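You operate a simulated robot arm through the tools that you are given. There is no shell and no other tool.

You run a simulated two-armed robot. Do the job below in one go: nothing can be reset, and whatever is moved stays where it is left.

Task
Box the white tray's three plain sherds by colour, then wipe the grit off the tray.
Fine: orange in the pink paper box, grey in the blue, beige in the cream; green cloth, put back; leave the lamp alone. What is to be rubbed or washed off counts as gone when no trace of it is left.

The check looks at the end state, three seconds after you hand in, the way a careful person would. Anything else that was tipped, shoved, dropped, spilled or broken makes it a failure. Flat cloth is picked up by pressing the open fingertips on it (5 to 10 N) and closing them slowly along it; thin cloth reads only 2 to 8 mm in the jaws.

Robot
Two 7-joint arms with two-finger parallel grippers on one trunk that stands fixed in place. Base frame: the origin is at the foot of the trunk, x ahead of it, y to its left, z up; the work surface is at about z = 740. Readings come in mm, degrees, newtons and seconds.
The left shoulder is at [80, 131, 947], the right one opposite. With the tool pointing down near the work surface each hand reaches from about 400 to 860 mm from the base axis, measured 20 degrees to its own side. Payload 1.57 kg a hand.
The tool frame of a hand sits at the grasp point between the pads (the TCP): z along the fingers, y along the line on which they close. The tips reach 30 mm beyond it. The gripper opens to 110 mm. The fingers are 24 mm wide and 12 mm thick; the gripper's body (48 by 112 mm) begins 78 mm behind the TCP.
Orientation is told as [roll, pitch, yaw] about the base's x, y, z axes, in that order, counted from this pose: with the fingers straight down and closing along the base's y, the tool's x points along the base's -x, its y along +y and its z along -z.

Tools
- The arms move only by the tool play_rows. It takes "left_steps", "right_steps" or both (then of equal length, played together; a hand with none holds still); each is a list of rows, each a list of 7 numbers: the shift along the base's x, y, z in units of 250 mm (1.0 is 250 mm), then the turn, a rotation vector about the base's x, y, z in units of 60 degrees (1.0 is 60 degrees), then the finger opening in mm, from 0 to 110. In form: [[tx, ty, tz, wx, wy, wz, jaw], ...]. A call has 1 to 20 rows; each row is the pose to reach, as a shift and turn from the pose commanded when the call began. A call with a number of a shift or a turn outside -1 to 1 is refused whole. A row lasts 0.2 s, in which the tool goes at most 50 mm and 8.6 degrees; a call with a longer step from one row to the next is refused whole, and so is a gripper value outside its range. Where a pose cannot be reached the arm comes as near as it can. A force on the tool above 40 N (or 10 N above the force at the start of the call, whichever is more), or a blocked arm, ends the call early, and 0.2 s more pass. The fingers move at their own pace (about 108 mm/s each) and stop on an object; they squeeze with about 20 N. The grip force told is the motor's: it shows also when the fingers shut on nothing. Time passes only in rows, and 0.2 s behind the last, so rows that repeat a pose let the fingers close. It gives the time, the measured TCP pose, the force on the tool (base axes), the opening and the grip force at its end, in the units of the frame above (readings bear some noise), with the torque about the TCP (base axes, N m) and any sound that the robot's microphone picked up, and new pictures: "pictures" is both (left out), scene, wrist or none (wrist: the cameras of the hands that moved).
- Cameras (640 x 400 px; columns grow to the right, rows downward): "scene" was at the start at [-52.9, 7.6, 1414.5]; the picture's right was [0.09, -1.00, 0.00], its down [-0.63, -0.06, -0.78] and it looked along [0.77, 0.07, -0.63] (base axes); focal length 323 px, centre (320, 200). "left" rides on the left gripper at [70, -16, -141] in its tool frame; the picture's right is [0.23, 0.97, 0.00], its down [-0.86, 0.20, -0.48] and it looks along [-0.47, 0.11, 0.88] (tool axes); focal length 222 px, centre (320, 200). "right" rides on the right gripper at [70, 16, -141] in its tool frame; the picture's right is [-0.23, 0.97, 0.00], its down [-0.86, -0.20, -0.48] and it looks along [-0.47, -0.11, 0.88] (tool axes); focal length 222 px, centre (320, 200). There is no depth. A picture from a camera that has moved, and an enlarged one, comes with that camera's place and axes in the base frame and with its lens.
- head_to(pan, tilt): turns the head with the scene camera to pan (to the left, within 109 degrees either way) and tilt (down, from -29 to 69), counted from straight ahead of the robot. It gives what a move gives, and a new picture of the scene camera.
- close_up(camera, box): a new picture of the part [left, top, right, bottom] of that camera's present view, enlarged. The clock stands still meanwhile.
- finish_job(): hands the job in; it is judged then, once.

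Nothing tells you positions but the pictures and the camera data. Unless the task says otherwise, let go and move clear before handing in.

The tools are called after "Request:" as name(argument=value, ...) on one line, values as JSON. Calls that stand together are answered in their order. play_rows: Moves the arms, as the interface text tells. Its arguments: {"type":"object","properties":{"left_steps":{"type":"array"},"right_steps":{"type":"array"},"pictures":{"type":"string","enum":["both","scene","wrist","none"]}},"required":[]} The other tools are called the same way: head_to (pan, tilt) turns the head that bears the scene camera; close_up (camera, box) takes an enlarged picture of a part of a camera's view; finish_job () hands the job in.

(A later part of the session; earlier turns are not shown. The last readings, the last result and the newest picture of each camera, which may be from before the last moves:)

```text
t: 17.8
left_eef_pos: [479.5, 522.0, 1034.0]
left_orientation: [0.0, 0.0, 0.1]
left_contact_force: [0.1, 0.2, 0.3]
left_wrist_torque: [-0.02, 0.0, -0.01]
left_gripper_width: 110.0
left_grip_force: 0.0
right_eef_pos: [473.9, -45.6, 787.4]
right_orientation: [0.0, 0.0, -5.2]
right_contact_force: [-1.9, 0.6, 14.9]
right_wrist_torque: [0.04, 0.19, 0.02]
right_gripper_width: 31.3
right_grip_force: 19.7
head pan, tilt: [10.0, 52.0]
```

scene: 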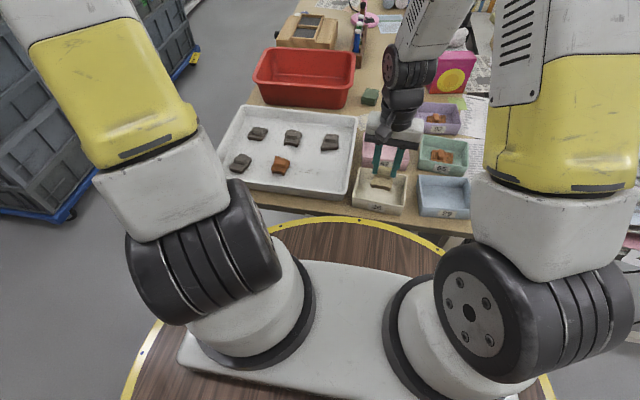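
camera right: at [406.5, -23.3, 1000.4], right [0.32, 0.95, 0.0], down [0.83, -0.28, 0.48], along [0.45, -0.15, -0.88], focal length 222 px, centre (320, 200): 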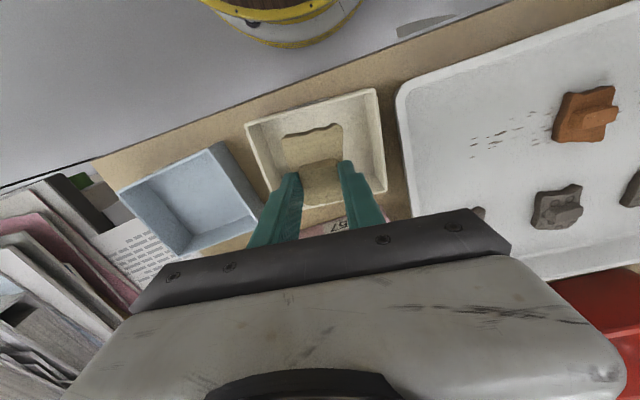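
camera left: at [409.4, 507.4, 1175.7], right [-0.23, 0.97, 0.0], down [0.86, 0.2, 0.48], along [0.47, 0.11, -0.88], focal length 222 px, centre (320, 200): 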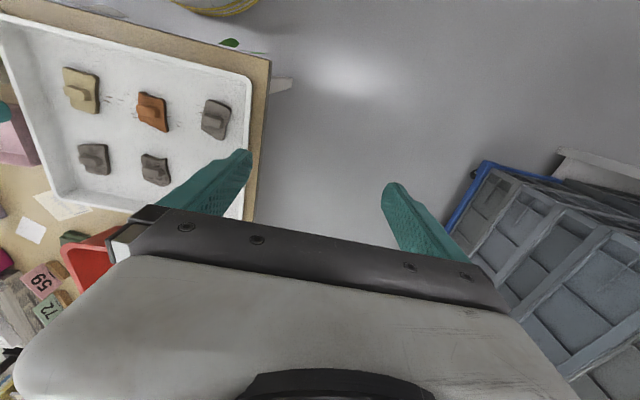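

The sherd has touched the box floor, at about 15 N. I'll ease off the pressure, open, and rise straight up.

Request:
play_rows(right_steps=[[0, 0, 0.006, 0, 0, 0, 24], [0, 0, 0.006, 0, 0, 0, 36], [0, 0, 0.006, 0, 0, 0, 46], [0, 0, 0.006, 0, 0, 0, 46], [0, 0, 0.06, 0, 0, 0, 46], [0, 0, 0.16, 0, 0, 0, 46], [0, 0, 0.32, 0, 0, 0, 50], [0, 0, 0.44, 0, 0, 0, 56], [0, 0, 0.44, 0, 0, 0, 56]])

Request:
close_up(camera="scene", box=[330, 140, 430, 220])

```text
t: 19.8
left_eef_pos: [478.9, 523.3, 1034.0]
left_orientation: [0.0, -0.1, 0.0]
left_contact_force: [-0.5, 0.4, 0.0]
left_wrist_torque: [-0.01, -0.01, -0.02]
left_gripper_width: 109.9
left_grip_force: 0.0
right_eef_pos: [474.4, -46.8, 899.9]
right_orientation: [0.0, 0.0, -5.2]
right_contact_force: [-0.1, -0.6, -0.4]
right_wrist_torque: [-0.02, 0.04, -0.02]
right_gripper_width: 56.0
right_grip_force: 0.0
head pan, tilt: [10.0, 52.0]
camera right: at [407.1, -24.3, 1042.7], right [0.32, 0.95, 0.0], down [0.83, -0.28, 0.48], along [0.45, -0.15, -0.88], focal length 222 px, centre (320, 200)
```

scene: 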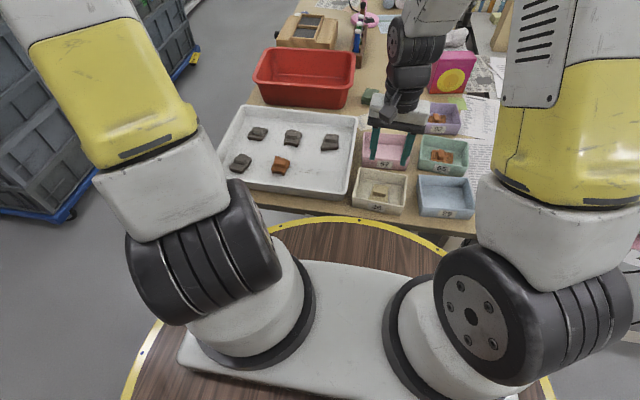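
right: 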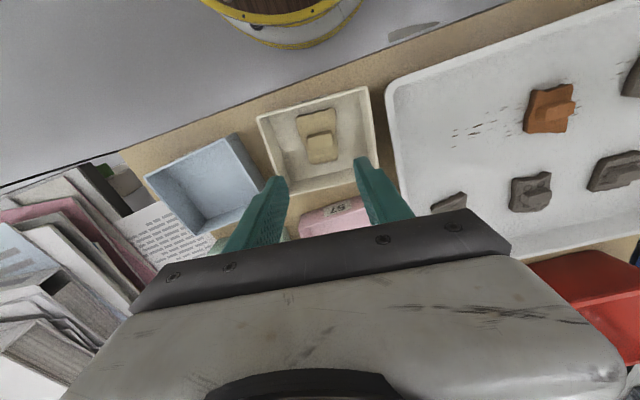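

```text
5.00 times, centred on (380, 180) of scene
camera zoom: at [-64.3, 12.9, 1396.1], right [0.17, -0.98, 0.0], down [-0.78, -0.14, -0.62], along [0.61, 0.11, -0.79], focal length 1616 px, centre (20, 300)
```

zoom: 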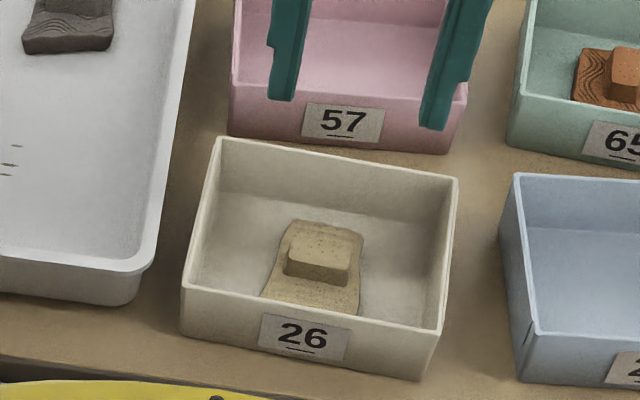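

Beige rests flat in the cream box. Next is orange, whose block is near (526,227), about 3° off the y axis.

Request:
play_rows(right_steps=[[0.03, 0.15, 0, 0, 0, 0.01, 56], [0.07, 0.33, 0, 0, 0, 0.02, 56], [0.11, 0.51, 0, 0, 0, 0.04, 56], [0.15, 0.69, 0, 0, 0, 0.04, 56], [0.18, 0.85, 0, 0, 0, 0.04, 56], [0.208, 0.99, 0, 0, 0, 0.04, 56], [0.208, 0.99, 0, 0, 0, 0.04, 56]])

Request:
close_up(camera="right", box=[270, 70, 430, 190])

```text
t: 21.4
left_eef_pos: [479.4, 522.8, 1034.3]
left_orientation: [0.0, 0.0, 0.0]
left_contact_force: [0.7, -1.0, 0.1]
left_wrist_torque: [0.01, 0.01, -0.03]
left_gripper_width: 109.8
left_grip_force: 0.1
right_eef_pos: [525.5, 202.2, 901.6]
right_orientation: [0.1, 0.1, -2.9]
right_contact_force: [-0.9, -0.5, -0.3]
right_wrist_torque: [0.04, 0.0, 0.0]
right_gripper_width: 56.2
right_grip_force: 0.1
head pan, tilt: [10.0, 52.0]
camera right: at [457.8, 221.7, 1044.7], right [0.28, 0.96, 0.0], down [0.84, -0.24, 0.48], along [0.46, -0.13, -0.88], focal length 222 px, centre (320, 200)
```

scene: 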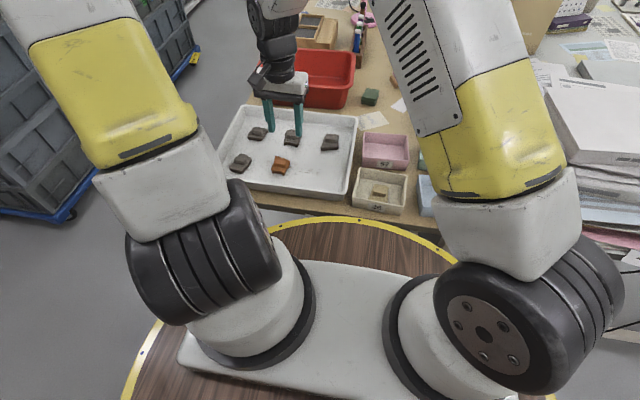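
right: 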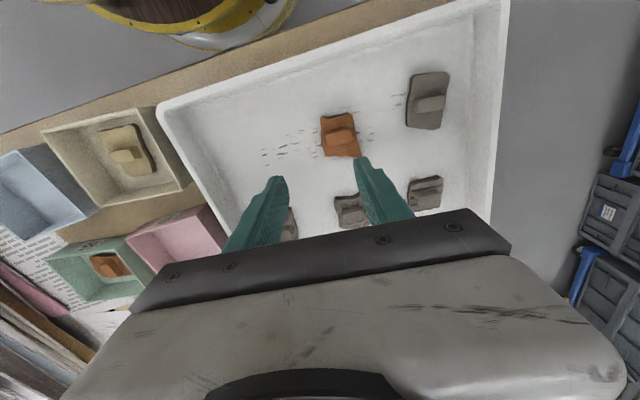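

```text
3.33 times, centred on (350, 130) of right
camera zoom: at [457.8, 221.7, 1044.7], right [0.28, 0.96, 0.0], down [0.84, -0.24, 0.48], along [0.46, -0.13, -0.88], focal length 740 px, centre (220, 433)
```

zoom: 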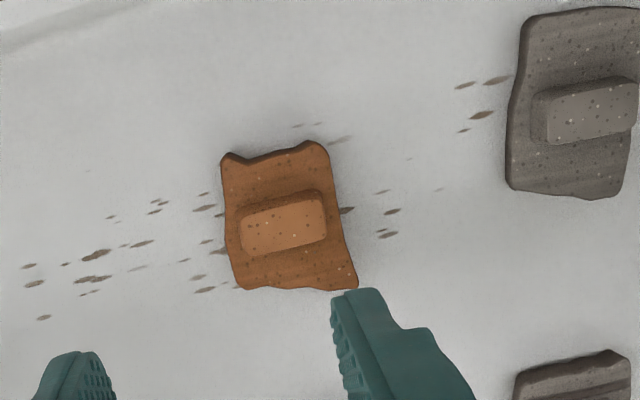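

Orange's block is at about (526.5,226). I'll centre, come down to check, then go on to grasp height.

Request:
play_rows(right_steps=[[0.004, 0.05, -0.04, 0, 0, 0.01, 50], [0.004, 0.096, -0.14, 0, 0, 0.02, 46], [0.004, 0.096, -0.24, 0, 0, 0.02, 46], [0.004, 0.096, -0.34, 0, 0, 0.02, 46], [0.004, 0.096, -0.38, 0, 0, 0.02, 46], [0.004, 0.096, -0.38, 0, 0, 0.02, 46]], pictures="wrist")

Request:
close_up(camera="right", box=[250, 100, 390, 200])

Request:
close_up(camera="scene", box=[245, 130, 315, 180])

```text
t: 22.8
left_eef_pos: [478.7, 521.5, 1035.0]
left_orientation: [0.0, 0.0, 0.0]
left_contact_force: [0.1, 0.1, -0.5]
left_wrist_torque: [-0.01, 0.0, 0.07]
left_gripper_width: 109.9
left_grip_force: 0.0
right_eef_pos: [527.8, 223.1, 803.1]
right_orientation: [0.0, 0.0, -1.6]
right_contact_force: [0.0, 0.3, -0.9]
right_wrist_torque: [0.03, 0.0, 0.03]
right_gripper_width: 46.2
right_grip_force: 0.0
head pan, tilt: [10.0, 52.0]
camera right: at [459.6, 241.9, 946.2], right [0.26, 0.97, 0.0], down [0.85, -0.22, 0.48], along [0.46, -0.12, -0.88], focal length 222 px, centre (320, 200)
```

right: 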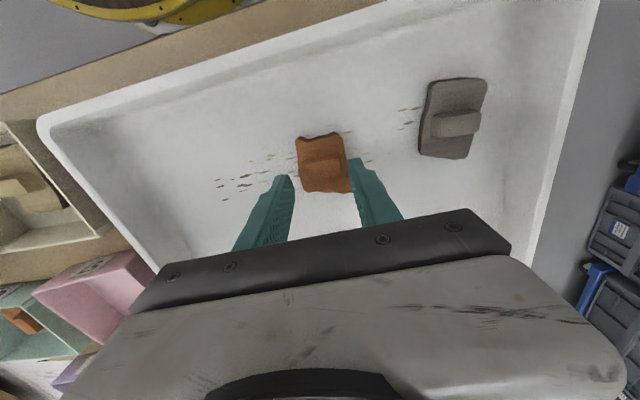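

```text
4.00 times, centred on (320, 150) of right
camera zoom: at [459.6, 241.9, 946.2], right [0.26, 0.97, 0.0], down [0.85, -0.22, 0.48], along [0.46, -0.12, -0.88], focal length 888 px, centre (320, 400)
```

zoom: 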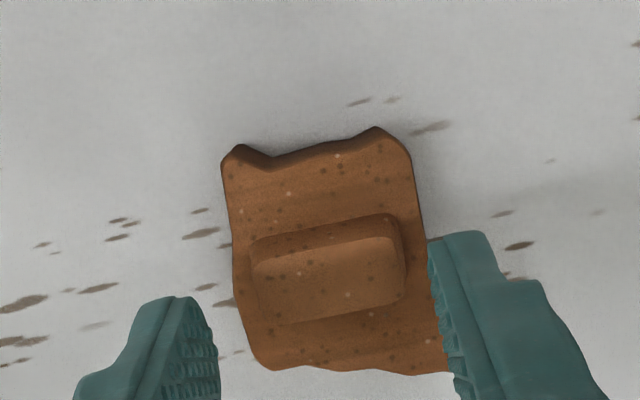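

```text
8.00 times, centred on (280, 155) of scene
camera zoom: at [-64.4, 12.9, 1396.1], right [0.17, -0.98, 0.0], down [-0.78, -0.14, -0.62], along [0.61, 0.11, -0.79], focal length 2585 px, centre (640, 560)
```

zoom: 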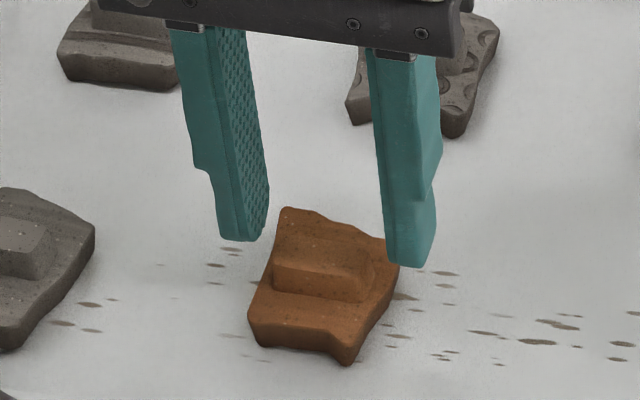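

The alignment over the orange block is good. I'll go down the last 12 mm with the jaws at 42 mm, then close slowly.

Request:
play_rows(right_steps=[[0, 0.004, -0.016, 0, 0, 0, 42], [0, 0.004, -0.032, 0, 0, 0, 42], [0, 0.004, -0.046, 0, 0, 0, 42], [0, 0.004, -0.046, 0, 0, 0, 42]], pictures="none")

```text
t: 23.8
left_eef_pos: [478.6, 523.2, 1034.8]
left_orientation: [0.0, 0.0, 0.0]
left_contact_force: [-0.2, 0.8, 0.2]
left_wrist_torque: [0.02, 0.0, 0.04]
left_gripper_width: 110.0
left_grip_force: 0.0
right_eef_pos: [527.0, 225.8, 791.8]
right_orientation: [-0.1, 0.0, -1.6]
right_contact_force: [-0.4, 0.0, -0.4]
right_wrist_torque: [0.0, -0.02, 0.0]
right_gripper_width: 42.1
right_grip_force: 0.0
head pan, tilt: [10.0, 52.0]
```

Request:
play_rows(right_steps=[[0, 0, -0.004, 0, 0, 0, 38], [0, 0, -0.004, 0, 0, 0, 34], [0, 0, -0.004, 0, 0, 0, 29], [0, 0, -0.004, 0, 0, 0, 24], [0, 0, -0.004, 0, 0, 0, 24]], pictures="none")

Request:
close_up(camera="right", box=[250, 100, 390, 200])

Request:
close_up(camera="scene", box=[245, 130, 315, 180])

```text
t: 25.0
left_eef_pos: [478.2, 522.8, 1035.7]
left_orientation: [-0.1, 0.0, 0.1]
left_contact_force: [-0.1, -0.2, -0.7]
left_wrist_torque: [0.02, -0.04, 0.0]
left_gripper_width: 110.1
left_grip_force: 0.0
right_eef_pos: [529.1, 226.0, 789.9]
right_orientation: [0.0, -0.1, -1.6]
right_contact_force: [0.5, 0.9, 2.2]
right_wrist_torque: [0.03, -0.02, 0.02]
right_gripper_width: 31.1
right_grip_force: 20.1
head pan, tilt: [10.0, 52.0]
```

```text
4.00 times, centred on (320, 150) of right
camera zoom: at [459.6, 244.0, 933.3], right [0.26, 0.97, 0.0], down [0.85, -0.22, 0.48], along [0.46, -0.12, -0.88], focal length 888 px, centre (320, 400)
```

zoom: 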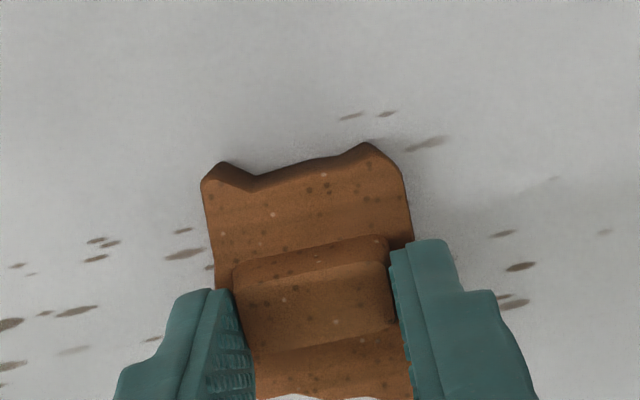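

```text
8.00 times, centred on (280, 155) of scene
camera zoom: at [-64.4, 12.9, 1396.1], right [0.17, -0.98, 0.0], down [-0.78, -0.14, -0.62], along [0.61, 0.11, -0.79], focal length 2585 px, centre (640, 560)
```

zoom: 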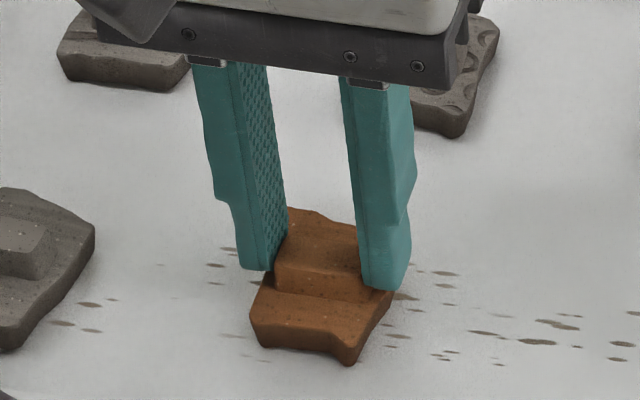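

Orange is gripped, 31 mm at 20 N. I'll lift it and start across toward the pink box, centred near (626,-51).

Request:
play_rows(right_steps=[[0, 0, 0.04, 0, 0, 0, 24], [0, 0, 0.12, 0, 0, 0, 24], [0, 0, 0.22, 0, 0, 0, 24], [0, 0, 0.32, 0, 0, 0, 24], [0, 0, 0.42, 0, 0, 0, 24], [0.03, -0.1, 0.44, 0, 0, 0, 24], [0.08, -0.25, 0.44, 0, 0, 0, 24], [0.08, -0.25, 0.44, 0, 0, 0, 24]], pictures="scene")

```text
t: 26.8
left_eef_pos: [478.1, 522.0, 1033.7]
left_orientation: [0.0, 0.1, 0.0]
left_contact_force: [0.6, -0.5, -0.5]
left_wrist_torque: [-0.03, 0.0, 0.01]
left_gripper_width: 110.0
left_grip_force: 0.0
right_eef_pos: [548.3, 165.7, 904.6]
right_orientation: [0.0, -0.1, -1.6]
right_contact_force: [-1.1, -0.1, -0.9]
right_wrist_torque: [-0.01, -0.02, 0.02]
right_gripper_width: 31.3
right_grip_force: 20.3
head pan, tilt: [10.0, 52.0]
```

scene: 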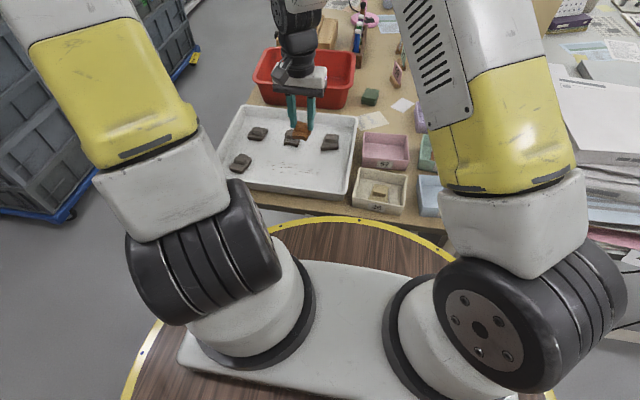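

Request:
play_rows(right_steps=[[0.04, -0.11, 0, 0, 0, 0.01, 24], [0.1, -0.28, 0, 0, 0, 0.03, 24], [0.16, -0.45, 0, 0, 0, 0.05, 24], [0.22, -0.62, 0, 0, 0, 0.07, 24], [0.28, -0.78, 0, 0, 0, 0.07, 24], [0.312, -0.868, 0, 0, 0, 0.07, 24], [0.312, -0.868, -0.1, 0, 0, 0.07, 24], [0.312, -0.868, -0.19, 0, 0, 0.07, 24], [0.312, -0.868, -0.19, 0, 0, 0.07, 24]])

Request:
close_up(camera="scene", box=[340, 100, 440, 180])

Request:
close_up(camera="right", box=[200, 40, 440, 230])

```text
t: 28.8
left_eef_pos: [479.1, 522.6, 1034.6]
left_orientation: [0.0, 0.0, 0.0]
left_contact_force: [-0.3, 0.2, 0.1]
left_wrist_torque: [0.03, 0.01, 0.02]
left_gripper_width: 109.9
left_grip_force: 0.1
right_eef_pos: [626.6, -51.6, 852.4]
right_orientation: [0.0, -0.1, 2.5]
right_contact_force: [0.1, 0.1, -0.6]
right_wrist_torque: [-0.01, -0.01, 0.0]
right_gripper_width: 31.1
right_grip_force: 19.8
head pan, tilt: [10.0, 52.0]
camera right: at [556.2, -39.4, 995.1], right [0.18, 0.98, 0.0], down [0.86, -0.16, 0.48], along [0.47, -0.09, -0.88], focal length 222 px, centre (320, 200)
```

scene: 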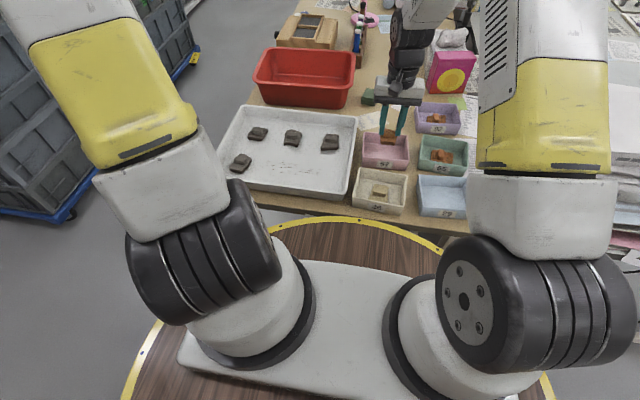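
right: 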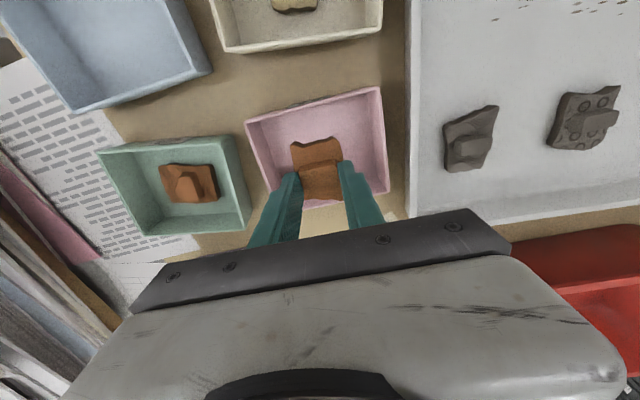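

```text
5.00 times, centred on (390, 140) of scene
camera zoom: at [-64.3, 12.8, 1396.1], right [0.17, -0.98, 0.0], down [-0.78, -0.14, -0.62], along [0.61, 0.11, -0.79], focal length 1616 px, centre (-30, 500)
```

zoom: 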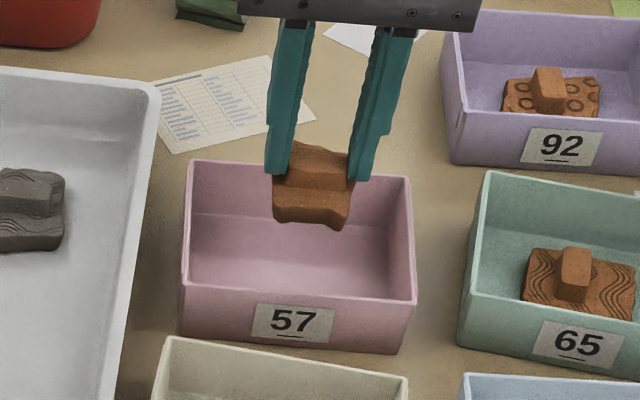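

```text
2.11 times, centred on (320, 135) of right
camera zoom: at [556.2, -39.4, 995.1], right [0.18, 0.98, 0.0], down [0.86, -0.16, 0.48], along [0.47, -0.09, -0.88], focal length 468 px, centre (320, 337)
```

zoom: 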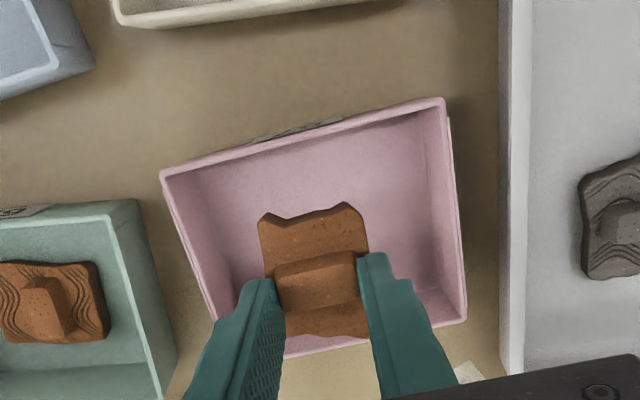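

Orange is well centred over the pink box (57). I'll lower it to just above the floor, then set it down by feel.

Request:
play_rows(right_steps=[[-0.004, 0.004, -0.1, 0, 0, 0, 24], [-0.004, 0.004, -0.18, 0, 0, 0, 24], [-0.004, 0.004, -0.236, 0, 0, 0, 24], [-0.004, 0.004, -0.244, 0, 0, 0, 24], [-0.004, 0.004, -0.252, 0, 0, 0, 24], [-0.004, 0.004, -0.252, 0, 0, 0, 24]], pictures="none")

```text
t: 30.2
left_eef_pos: [479.1, 522.2, 1034.3]
left_orientation: [0.0, 0.0, 0.0]
left_contact_force: [-0.4, 0.6, -0.3]
left_wrist_torque: [0.02, -0.01, -0.01]
left_gripper_width: 110.0
left_grip_force: 0.1
right_eef_pos: [623.1, -50.9, 789.7]
right_orientation: [0.0, 0.1, 2.6]
right_contact_force: [-0.6, 0.6, 1.0]
right_wrist_torque: [0.0, 0.03, -0.02]
right_gripper_width: 31.1
right_grip_force: 20.4
head pan, tilt: [10.0, 52.0]
```

Request:
play_rows(right_steps=[[0, 0, -0.006, 0, 0, 0, 24], [0, 0, -0.008, 0, 0, 0, 24], [0, 0, -0.008, 0, 0, 0, 24]], pictures="none")

```text
t: 31.0
left_eef_pos: [477.1, 523.0, 1034.6]
left_orientation: [0.1, 0.0, 0.0]
left_contact_force: [0.5, 0.2, 0.6]
left_wrist_torque: [-0.02, 0.04, 0.01]
left_gripper_width: 110.1
left_grip_force: 0.1
right_eef_pos: [623.9, -50.8, 789.7]
right_orientation: [0.0, -0.1, 2.6]
right_contact_force: [-3.8, 0.7, 14.9]
right_wrist_torque: [0.08, 0.04, 0.0]
right_gripper_width: 31.2
right_grip_force: 20.1
head pan, tilt: [10.0, 52.0]
```

Orange has touched the floor of the pink box. I'll ease off, open and rise.

Request:
play_rows(right_steps=[[0, 0, 0.006, 0, 0, 0, 24], [0, 0, 0.006, 0, 0, 0, 36], [0, 0, 0.006, 0, 0, 0, 46], [0, 0, 0.006, 0, 0, 0, 46], [0, 0, 0.06, 0, 0, 0, 46], [0, 0, 0.16, 0, 0, 0, 46], [0, 0, 0.32, 0, 0, 0, 50], [0, 0, 0.46, 0, 0, 0, 56], [0, 0, 0.46, 0, 0, 0, 56]])

Request:
close_up(camera="scene", box=[340, 100, 440, 180])

Request:
close_up(camera="left", box=[0, 0, 280, 220])

```text
t: 33.0
left_eef_pos: [479.3, 523.1, 1034.0]
left_orientation: [0.0, 0.0, -0.1]
left_contact_force: [0.1, 0.3, -0.7]
left_wrist_torque: [0.0, -0.02, 0.0]
left_gripper_width: 110.1
left_grip_force: 0.1
right_eef_pos: [623.1, -53.4, 902.3]
right_orientation: [0.0, 0.0, 2.6]
right_contact_force: [0.0, -0.7, -0.7]
right_wrist_torque: [0.0, 0.02, 0.01]
right_gripper_width: 55.9
right_grip_force: 0.0
head pan, tilt: [10.0, 52.0]
camera right: at [552.9, -39.9, 1044.9], right [0.18, 0.98, 0.0], down [0.86, -0.16, 0.48], along [0.47, -0.09, -0.88], focal length 222 px, centre (320, 200)
```

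scene: 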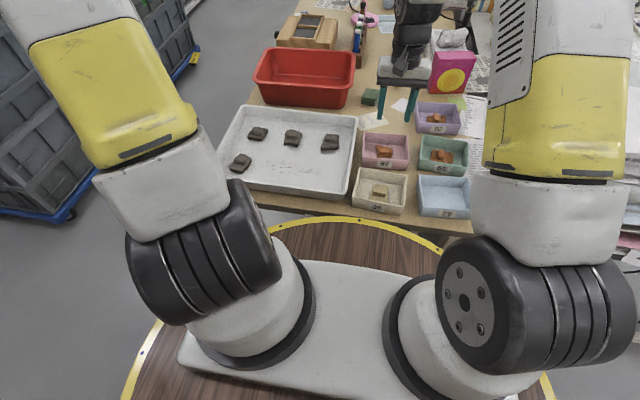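
right: 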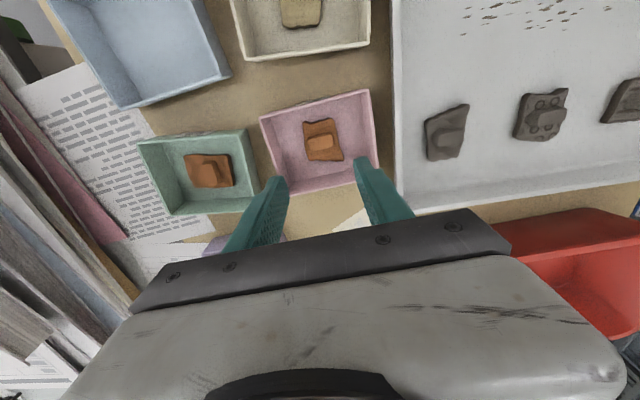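

```text
5.00 times, centred on (390, 140) of scene
camera zoom: at [-64.3, 12.9, 1396.1], right [0.17, -0.98, 0.0], down [-0.78, -0.14, -0.62], along [0.61, 0.11, -0.79], focal length 1616 px, centre (-30, 500)
```

zoom: 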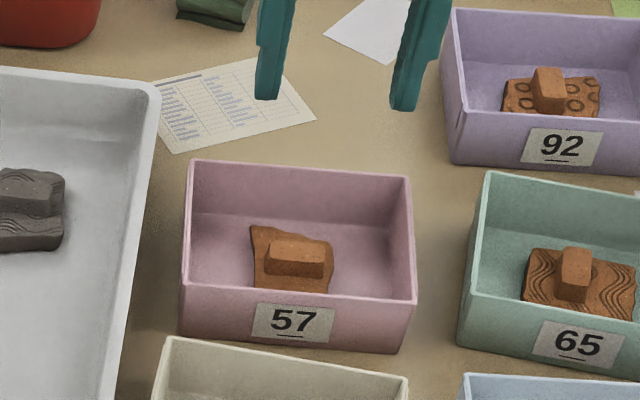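

```text
1.82 times, centred on (140, 110) of left
camera zoom: at [409.7, 507.0, 1175.7], right [-0.23, 0.97, 0.0], down [0.86, 0.2, 0.48], along [0.47, 0.11, -0.88], focal length 404 px, centre (647, 364)
```

zoom: 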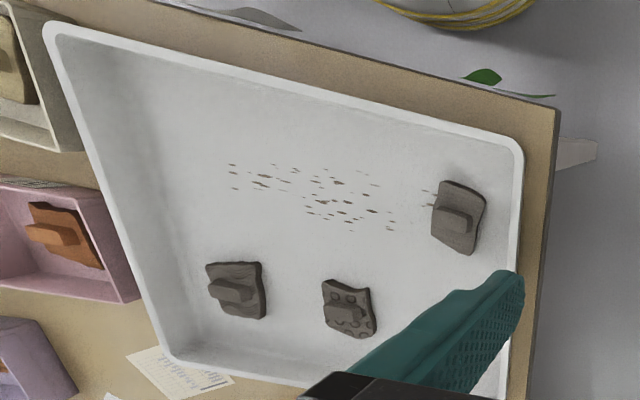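

Orange lies in the pink box. Next is grey, with its block near (517,338). I'll slide the left arm a little further out and bring the right hand over in two moves.

Request:
play_rows(left_steps=[[0, 0.05, 0, 0, 0, 0, 110], [0, 0.12, 0, 0, 0, 0, 110], [0, 0.2, 0, 0, 0, 0, 110], [0, 0.26, 0, 0, 0, 0, 110], [0, 0.3, 0, 0, 0, 0, 110], [0, 0.3, 0, 0, 0, 0, 110], [0, 0.3, 0, 0, 0, 0, 110]], right_steps=[[-0.03, 0.12, 0, 0, 0, -0.02, 56], [-0.07, 0.28, 0, 0, 0, -0.04, 56], [-0.11, 0.44, 0, 0, 0, -0.06, 56], [-0.15, 0.6, 0, 0, 0, -0.08, 56], [-0.19, 0.76, 0, 0, 0, -0.1, 56], [-0.23, 0.92, 0, 0, 0, -0.11, 56], [-0.23, 0.92, 0, 0, 0, -0.11, 56]], pictures="scene")

Request:
play_rows(right_steps=[[-0.03, 0.1, 0, 0, 0, 0, 56], [-0.07, 0.24, 0, 0, 0, 0, 56], [-0.11, 0.38, 0, 0, 0, 0, 56], [-0.15, 0.52, 0, 0, 0, 0, 56], [-0.18, 0.6, 0, 0, 0, 0, 56], [-0.18, 0.6, 0, 0, 0, 0, 56]])

Request:
close_up(camera="right", box=[250, 70, 410, 190])

```text
t: 34.6
left_eef_pos: [477.4, 600.6, 1032.0]
left_orientation: [0.1, 0.1, -0.1]
left_contact_force: [-0.4, -0.2, -0.1]
left_wrist_torque: [-0.01, 0.03, 0.0]
left_gripper_width: 109.7
left_grip_force: 0.1
right_eef_pos: [568.6, 178.1, 908.4]
right_orientation: [0.0, 0.0, -4.2]
right_contact_force: [-0.5, -0.1, -0.1]
right_wrist_torque: [0.01, -0.02, 0.0]
right_gripper_width: 56.1
right_grip_force: 0.1
head pan, tilt: [10.0, 52.0]
```

scene: 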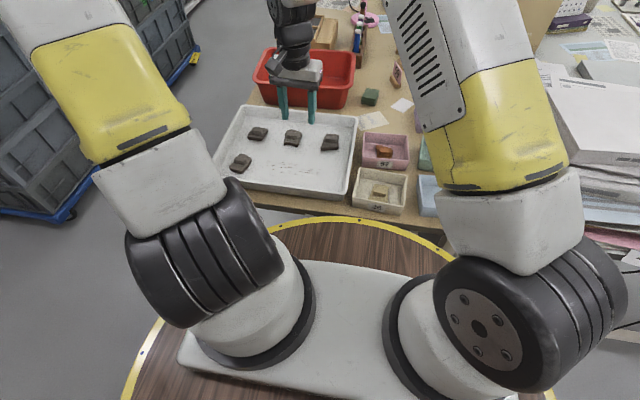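

```text
t: 36.0
left_eef_pos: [476.9, 600.3, 1032.4]
left_orientation: [0.0, 0.0, 0.0]
left_contact_force: [0.1, 0.8, -1.3]
left_wrist_torque: [-0.01, -0.01, 0.01]
left_gripper_width: 110.1
left_grip_force: 0.0
right_eef_pos: [522.5, 327.7, 906.9]
right_orientation: [0.0, 0.0, -4.1]
right_contact_force: [0.2, -0.2, 0.5]
right_wrist_torque: [0.02, 0.01, 0.0]
right_gripper_width: 56.2
right_grip_force: 0.0
head pan, tilt: [10.0, 52.0]
camera right: at [456.1, 349.2, 1048.5], right [0.3, 0.96, 0.0], down [0.84, -0.26, 0.48], along [0.46, -0.14, -0.88], focal length 222 px, centre (320, 200)
```

scene: 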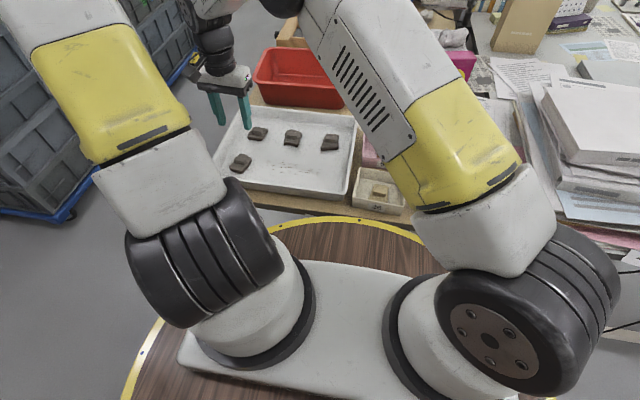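
right: 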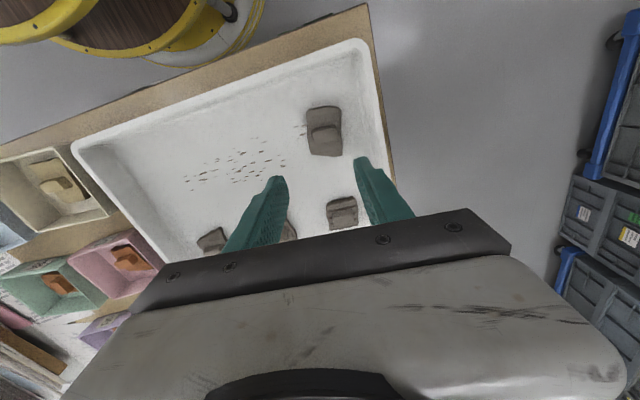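

```text
3.33 times, centred on (330, 130) of right
camera zoom: at [456.1, 349.2, 1048.5], right [0.3, 0.96, 0.0], down [0.84, -0.26, 0.48], along [0.46, -0.14, -0.88], focal length 740 px, centre (287, 433)
```

zoom: 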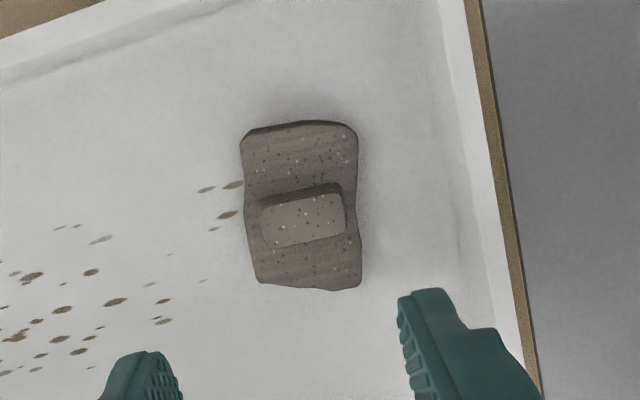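

Grey's block is at (518,336), about 6° off the y axis. I'll centre and descend to check.

Request:
play_rows(right_steps=[[-0.01, 0.018, -0.04, 0, 0, -0.015, 50], [-0.018, 0.034, -0.14, 0, 0, -0.025, 46], [-0.018, 0.034, -0.24, 0, 0, -0.025, 46], [-0.018, 0.034, -0.34, 0, 0, -0.025, 46], [-0.018, 0.034, -0.41, 0, 0, -0.025, 46], [-0.018, 0.034, -0.41, 0, 0, -0.025, 46]], pictures="wrist")

Request:
close_up(camera="right", box=[250, 100, 390, 200])

Request:
close_up(camera="scene", box=[205, 130, 275, 180])

```text
t: 37.4
left_eef_pos: [476.1, 600.6, 1031.6]
left_orientation: [0.1, 0.0, -0.1]
left_contact_force: [0.7, -0.6, -0.6]
left_wrist_torque: [0.0, -0.04, 0.03]
left_gripper_width: 110.1
left_grip_force: 0.0
right_eef_pos: [518.1, 337.1, 802.6]
right_orientation: [0.0, 0.0, -5.5]
right_contact_force: [-1.1, -0.5, -1.0]
right_wrist_torque: [-0.01, -0.01, -0.02]
right_gripper_width: 45.6
right_grip_force: 0.1
head pan, tilt: [10.0, 52.0]
camera right: at [451.1, 359.9, 945.5], right [0.32, 0.95, 0.0], down [0.83, -0.28, 0.48], along [0.45, -0.15, -0.88], focal length 222 px, centre (320, 200)
```

right: 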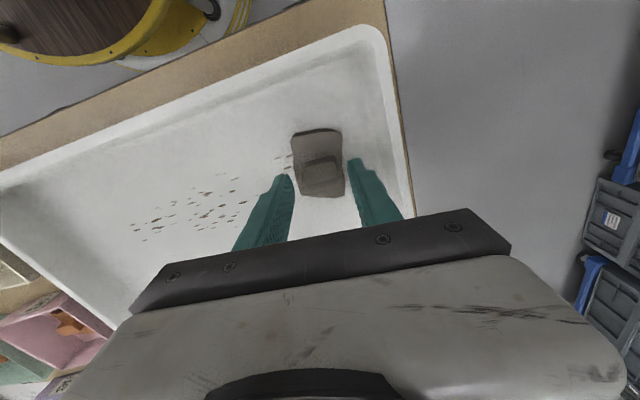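

```text
4.00 times, centred on (320, 150) of right
camera zoom: at [451.1, 359.9, 945.5], right [0.32, 0.95, 0.0], down [0.83, -0.28, 0.48], along [0.45, -0.15, -0.88], focal length 888 px, centre (320, 400)
```

zoom: 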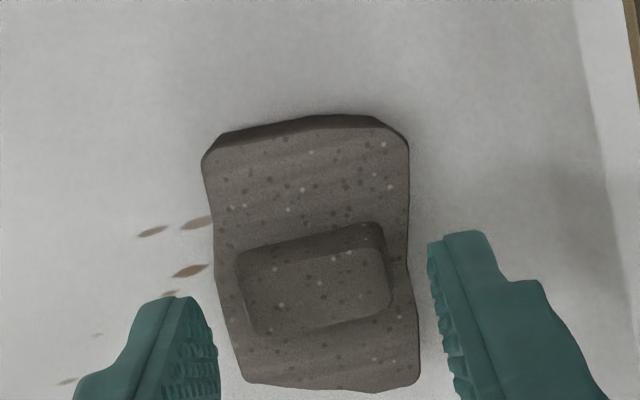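

```text
8.00 times, centred on (240, 155) of scene
camera zoom: at [-64.4, 13.0, 1396.1], right [0.17, -0.98, 0.0], down [-0.78, -0.14, -0.62], along [0.61, 0.11, -0.79], focal length 2585 px, centre (960, 560)
```

zoom: 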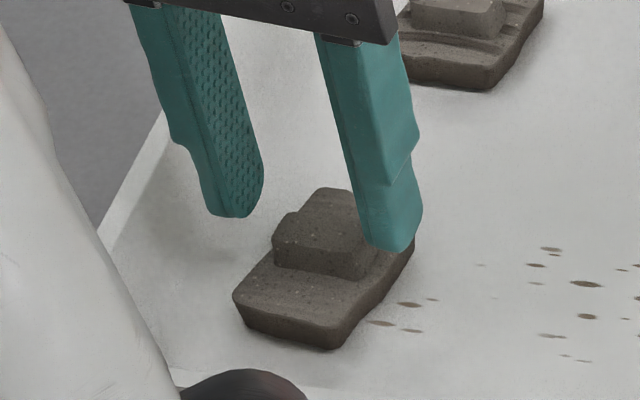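

The grey block is about 2 mm right and 3 mm ahead of the finger centre. I'll correct for that, go down 12 mm, and close slowly.

Request:
play_rows(right_steps=[[0.01, -0.006, -0.012, 0, 0, 0, 42], [0.01, -0.006, -0.028, 0, 0, 0, 42], [0.01, -0.006, -0.044, 0, 0, 0, 42], [0.01, -0.006, -0.048, 0, 0, 0, 42], [0.01, -0.006, -0.048, 0, 0, 0, 42]], pictures="none")

Request:
close_up(camera="right", box=[250, 100, 390, 200])

```text
t: 38.6
left_eef_pos: [477.2, 600.5, 1031.0]
left_orientation: [0.1, 0.0, 0.0]
left_contact_force: [-0.3, 0.6, 0.9]
left_wrist_torque: [-0.03, 0.0, 0.0]
left_gripper_width: 110.2
left_grip_force: 0.1
right_eef_pos: [519.2, 336.2, 789.0]
right_orientation: [0.0, 0.0, -5.5]
right_contact_force: [0.2, -0.8, -0.5]
right_wrist_torque: [0.02, -0.04, 0.02]
right_gripper_width: 42.2
right_grip_force: 0.1
head pan, tilt: [10.0, 52.0]
```

```text
4.00 times, centred on (320, 150) of right
camera zoom: at [452.6, 358.1, 932.0], right [0.32, 0.95, 0.0], down [0.83, -0.28, 0.48], along [0.45, -0.15, -0.88], focal length 888 px, centre (320, 400)
```

zoom: 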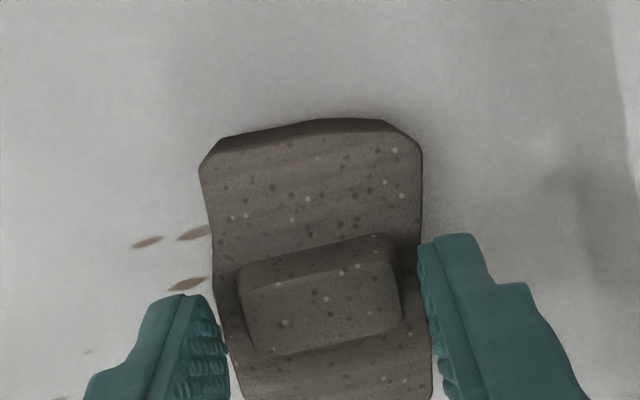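

Request:
play_rows(right_steps=[[0, 0, 0.002, 0, 0, 0, 38], [0, 0, 0.002, 0, 0, 0, 34], [0, 0, 0.002, 0, 0, 0, 29], [0, 0, 0.002, 0, 0, 0, 24], [0, 0, 0.002, 0, 0, 0, 24]], pictures="none")

Request:
close_up(camera="right", box=[250, 100, 390, 200])

```text
t: 39.8
left_eef_pos: [477.7, 600.0, 1032.5]
left_orientation: [0.1, 0.0, 0.0]
left_contact_force: [-0.6, -0.5, 0.1]
left_wrist_torque: [-0.03, 0.03, -0.01]
left_gripper_width: 109.9
left_grip_force: 0.1
right_eef_pos: [518.8, 334.5, 790.1]
right_orientation: [0.0, 0.0, -5.6]
right_contact_force: [0.5, -0.7, 0.4]
right_wrist_torque: [0.0, -0.02, 0.0]
right_gripper_width: 31.2
right_grip_force: 20.0
head pan, tilt: [10.0, 52.0]
```

```text
4.00 times, centred on (320, 150) of right
camera zoom: at [452.9, 357.6, 932.3], right [0.32, 0.95, 0.0], down [0.83, -0.28, 0.48], along [0.45, -0.15, -0.88], focal length 888 px, centre (320, 400)
```

zoom: 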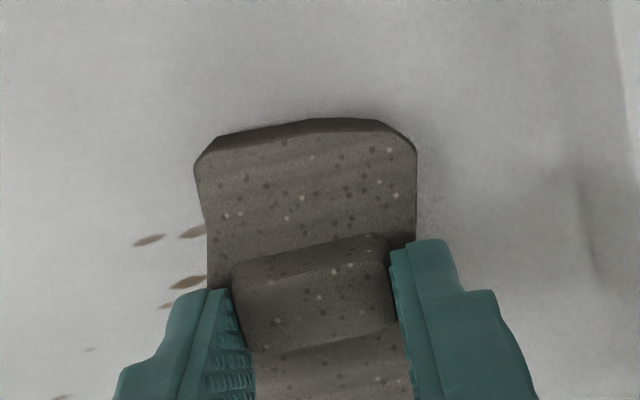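

Grey is gripped. I'll lift it and carry it right, toward the blue box near (485,-202).

Request:
play_rows(right_steps=[[0, 0, 0.04, 0, 0, 0, 24], [0, 0, 0.12, 0, 0, 0, 24], [0, 0, 0.22, 0, 0, 0, 24], [0, 0, 0.32, 0, 0, 0, 24], [0, 0, 0.42, 0, 0, 0, 24], [0, -0.08, 0.46, 0, 0, 0, 24], [-0.01, -0.22, 0.46, 0, 0, 0.02, 24], [-0.02, -0.36, 0.46, 0, 0, 0.04, 24], [-0.03, -0.5, 0.46, 0, 0, 0.06, 24], [-0.04, -0.64, 0.46, 0, 0, 0.08, 24], [-0.05, -0.78, 0.46, 0, 0, 0.1, 24], [-0.06, -0.9, 0.46, 0, 0, 0.12, 24], [-0.06, -0.98, 0.46, 0, 0, 0.14, 24], [-0.06, -0.98, 0.46, 0, 0, 0.14, 24]], pictures="scene")

Request:
play_rows(right_steps=[[0, -0.12, 0, 0, 0, 0.01, 24], [-0.01, -0.27, 0, 0, 0, 0.02, 24], [-0.02, -0.42, 0, 0, 0, 0.03, 24], [-0.03, -0.57, 0, 0, 0, 0.037, 24], [-0.04, -0.72, 0, 0, 0, 0.037, 24], [-0.05, -0.87, 0, 0, 0, 0.037, 24], [-0.06, -0.98, 0, 0, 0, 0.037, 24], [-0.06, -0.98, 0, 0, 0, 0.037, 24]])

```text
t: 42.8
left_eef_pos: [476.8, 600.2, 1031.4]
left_orientation: [-0.2, 0.0, 0.0]
left_contact_force: [0.0, 0.0, 0.2]
left_wrist_torque: [0.03, 0.01, 0.01]
left_gripper_width: 110.1
left_grip_force: 0.0
right_eef_pos: [506.3, 90.4, 904.5]
right_orientation: [-0.1, 0.0, 2.9]
right_contact_force: [0.1, 0.7, -1.2]
right_wrist_torque: [0.02, 0.0, 0.03]
right_gripper_width: 31.2
right_grip_force: 20.4
head pan, tilt: [10.0, 52.0]
```

scene: 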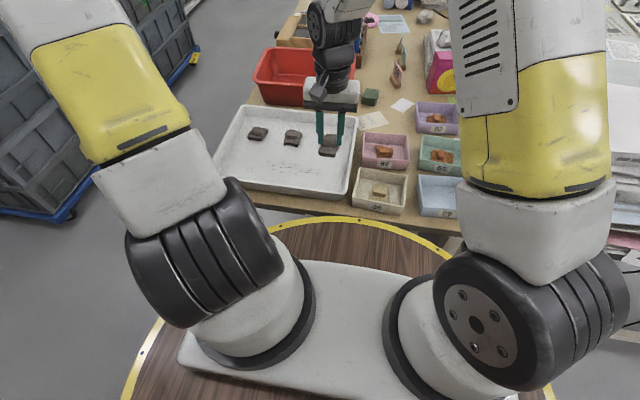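

```text
t: 44.6
left_eef_pos: [476.4, 600.2, 1031.8]
left_orientation: [0.0, 0.0, 0.0]
left_contact_force: [0.2, -0.1, -0.3]
left_wrist_torque: [0.0, -0.01, 0.01]
left_gripper_width: 109.9
left_grip_force: 0.0
right_eef_pos: [488.3, -155.0, 905.0]
right_orientation: [0.1, 0.0, 5.2]
right_contact_force: [-0.1, -0.4, -0.9]
right_wrist_torque: [0.0, 0.0, 0.01]
right_gripper_width: 31.4
right_grip_force: 20.3
head pan, tilt: [10.0, 52.0]
camera right: at [418.9, -144.6, 1048.2], right [0.14, 0.99, 0.0], down [0.87, -0.12, 0.48], along [0.47, -0.07, -0.88], focal length 222 px, centre (320, 200)
```

scene: 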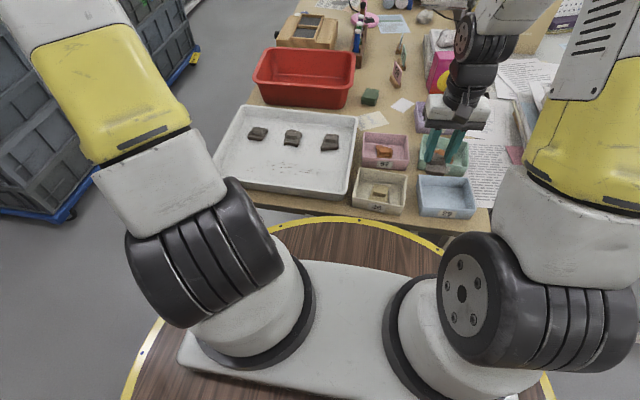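
right: 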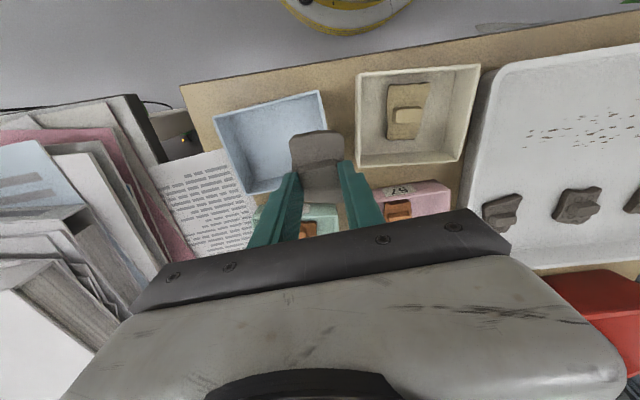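

The blue box centre works out at (485.5,-201). I'll move over it and lower partway.

Request:
play_rows(right_steps=[[-0.006, -0.1, 0, 0, 0, 0, 24], [-0.012, -0.184, 0, 0, 0, 0, 24], [-0.012, -0.184, -0.1, 0, 0, 0, 24], [-0.012, -0.184, -0.2, 0, 0, 0, 24], [-0.012, -0.184, -0.2, 0, 0, 0, 24]])

Request:
close_up(camera="right", box=[200, 40, 440, 230])

Request:
close_up(camera="scene", box=[390, 140, 490, 220])

```text
t: 45.8
left_eef_pos: [477.6, 601.2, 1033.1]
left_orientation: [-0.1, 0.0, 0.1]
left_contact_force: [0.2, 0.3, 0.4]
left_wrist_torque: [-0.01, 0.02, 0.0]
left_gripper_width: 109.9
left_grip_force: 0.0
right_eef_pos: [487.6, -200.5, 853.8]
right_orientation: [0.0, 0.0, 5.1]
right_contact_force: [0.3, 0.2, -1.1]
right_wrist_torque: [0.01, -0.02, -0.01]
right_gripper_width: 31.4
right_grip_force: 19.4
head pan, tilt: [10.0, 52.0]
camera right: at [416.7, -191.4, 997.2], right [0.14, 0.99, 0.0], down [0.87, -0.12, 0.48], along [0.47, -0.07, -0.88], focal length 222 px, centre (320, 200)
```

scene: 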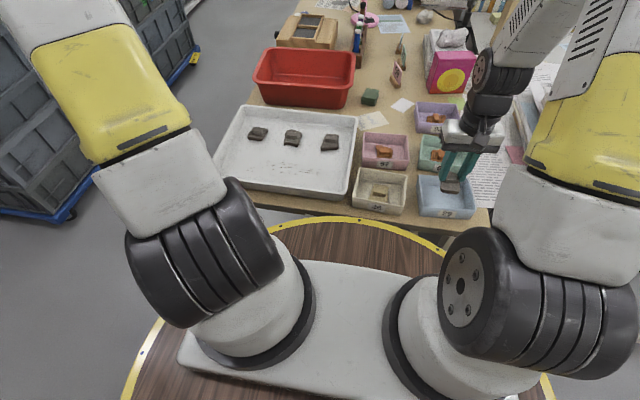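
right: 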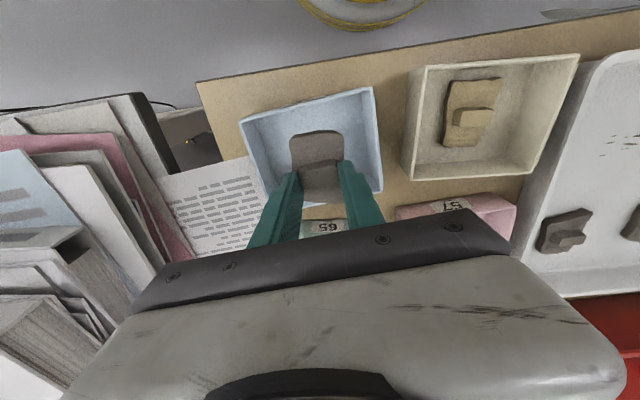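

```text
2.11 times, centred on (320, 135) of right
camera zoom: at [416.7, -191.4, 997.2], right [0.14, 0.99, 0.0], down [0.87, -0.12, 0.48], along [0.47, -0.07, -0.88], focal length 468 px, centre (320, 337)
```

zoom: 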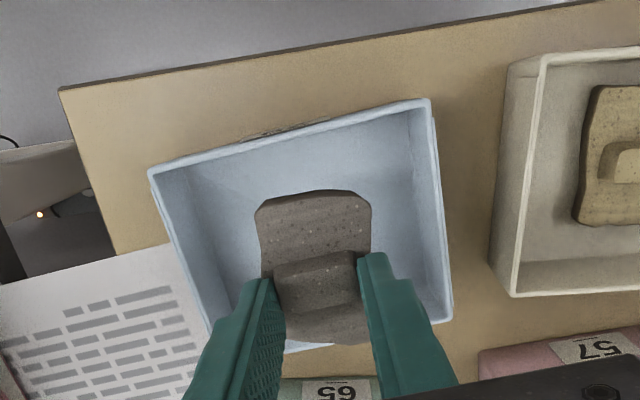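

```text
5.00 times, centred on (440, 180) of scene
camera zoom: at [-64.4, 12.8, 1396.1], right [0.17, -0.98, 0.0], down [-0.78, -0.14, -0.62], along [0.61, 0.11, -0.79], focal length 1616 px, centre (-280, 300)
```

zoom: 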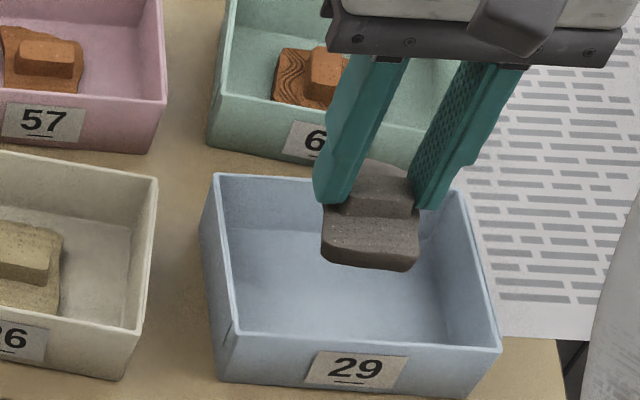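

Request:
play_rows(right_steps=[[-0.004, 0, -0.1, 0, 0, 0, 24], [-0.006, 0, -0.18, 0, 0, 0, 24], [-0.006, 0, -0.236, 0, 0, 0, 24], [-0.006, 0, -0.248, 0, 0, 0, 24], [-0.006, 0, -0.256, 0, 0, 0, 24], [-0.006, 0, -0.256, 0, 0, 0, 24]], pictures="none")

```text
t: 47.2
left_eef_pos: [476.9, 600.2, 1032.4]
left_orientation: [0.0, 0.1, 0.0]
left_contact_force: [0.7, -0.2, 0.3]
left_wrist_torque: [0.03, -0.04, -0.01]
left_gripper_width: 109.9
left_grip_force: 0.0
right_eef_pos: [486.8, -200.7, 790.5]
right_orientation: [0.0, 0.0, 5.1]
right_contact_force: [-0.7, -0.1, -0.1]
right_wrist_torque: [-0.04, -0.03, -0.02]
right_gripper_width: 31.4
right_grip_force: 19.8
head pan, tilt: [10.0, 52.0]
```

Request:
play_rows(right_steps=[[0, 0, -0.006, 0, 0, 0, 24], [0, 0, -0.012, 0, 0, 0, 24], [0, 0, -0.012, 0, 0, 0, 24]], pictures="none")

```text
t: 48.0
left_eef_pos: [476.4, 599.5, 1032.1]
left_orientation: [0.1, 0.0, 0.1]
left_contact_force: [0.6, 0.3, 0.0]
left_wrist_torque: [-0.01, 0.0, 0.03]
left_gripper_width: 110.1
left_grip_force: 0.1
right_eef_pos: [487.4, -201.0, 787.9]
right_orientation: [-0.1, 0.0, 5.0]
right_contact_force: [-1.2, 0.6, 12.9]
right_wrist_torque: [-0.04, 0.08, 0.01]
right_gripper_width: 31.6
right_grip_force: 19.8
head pan, tilt: [10.0, 52.0]
```

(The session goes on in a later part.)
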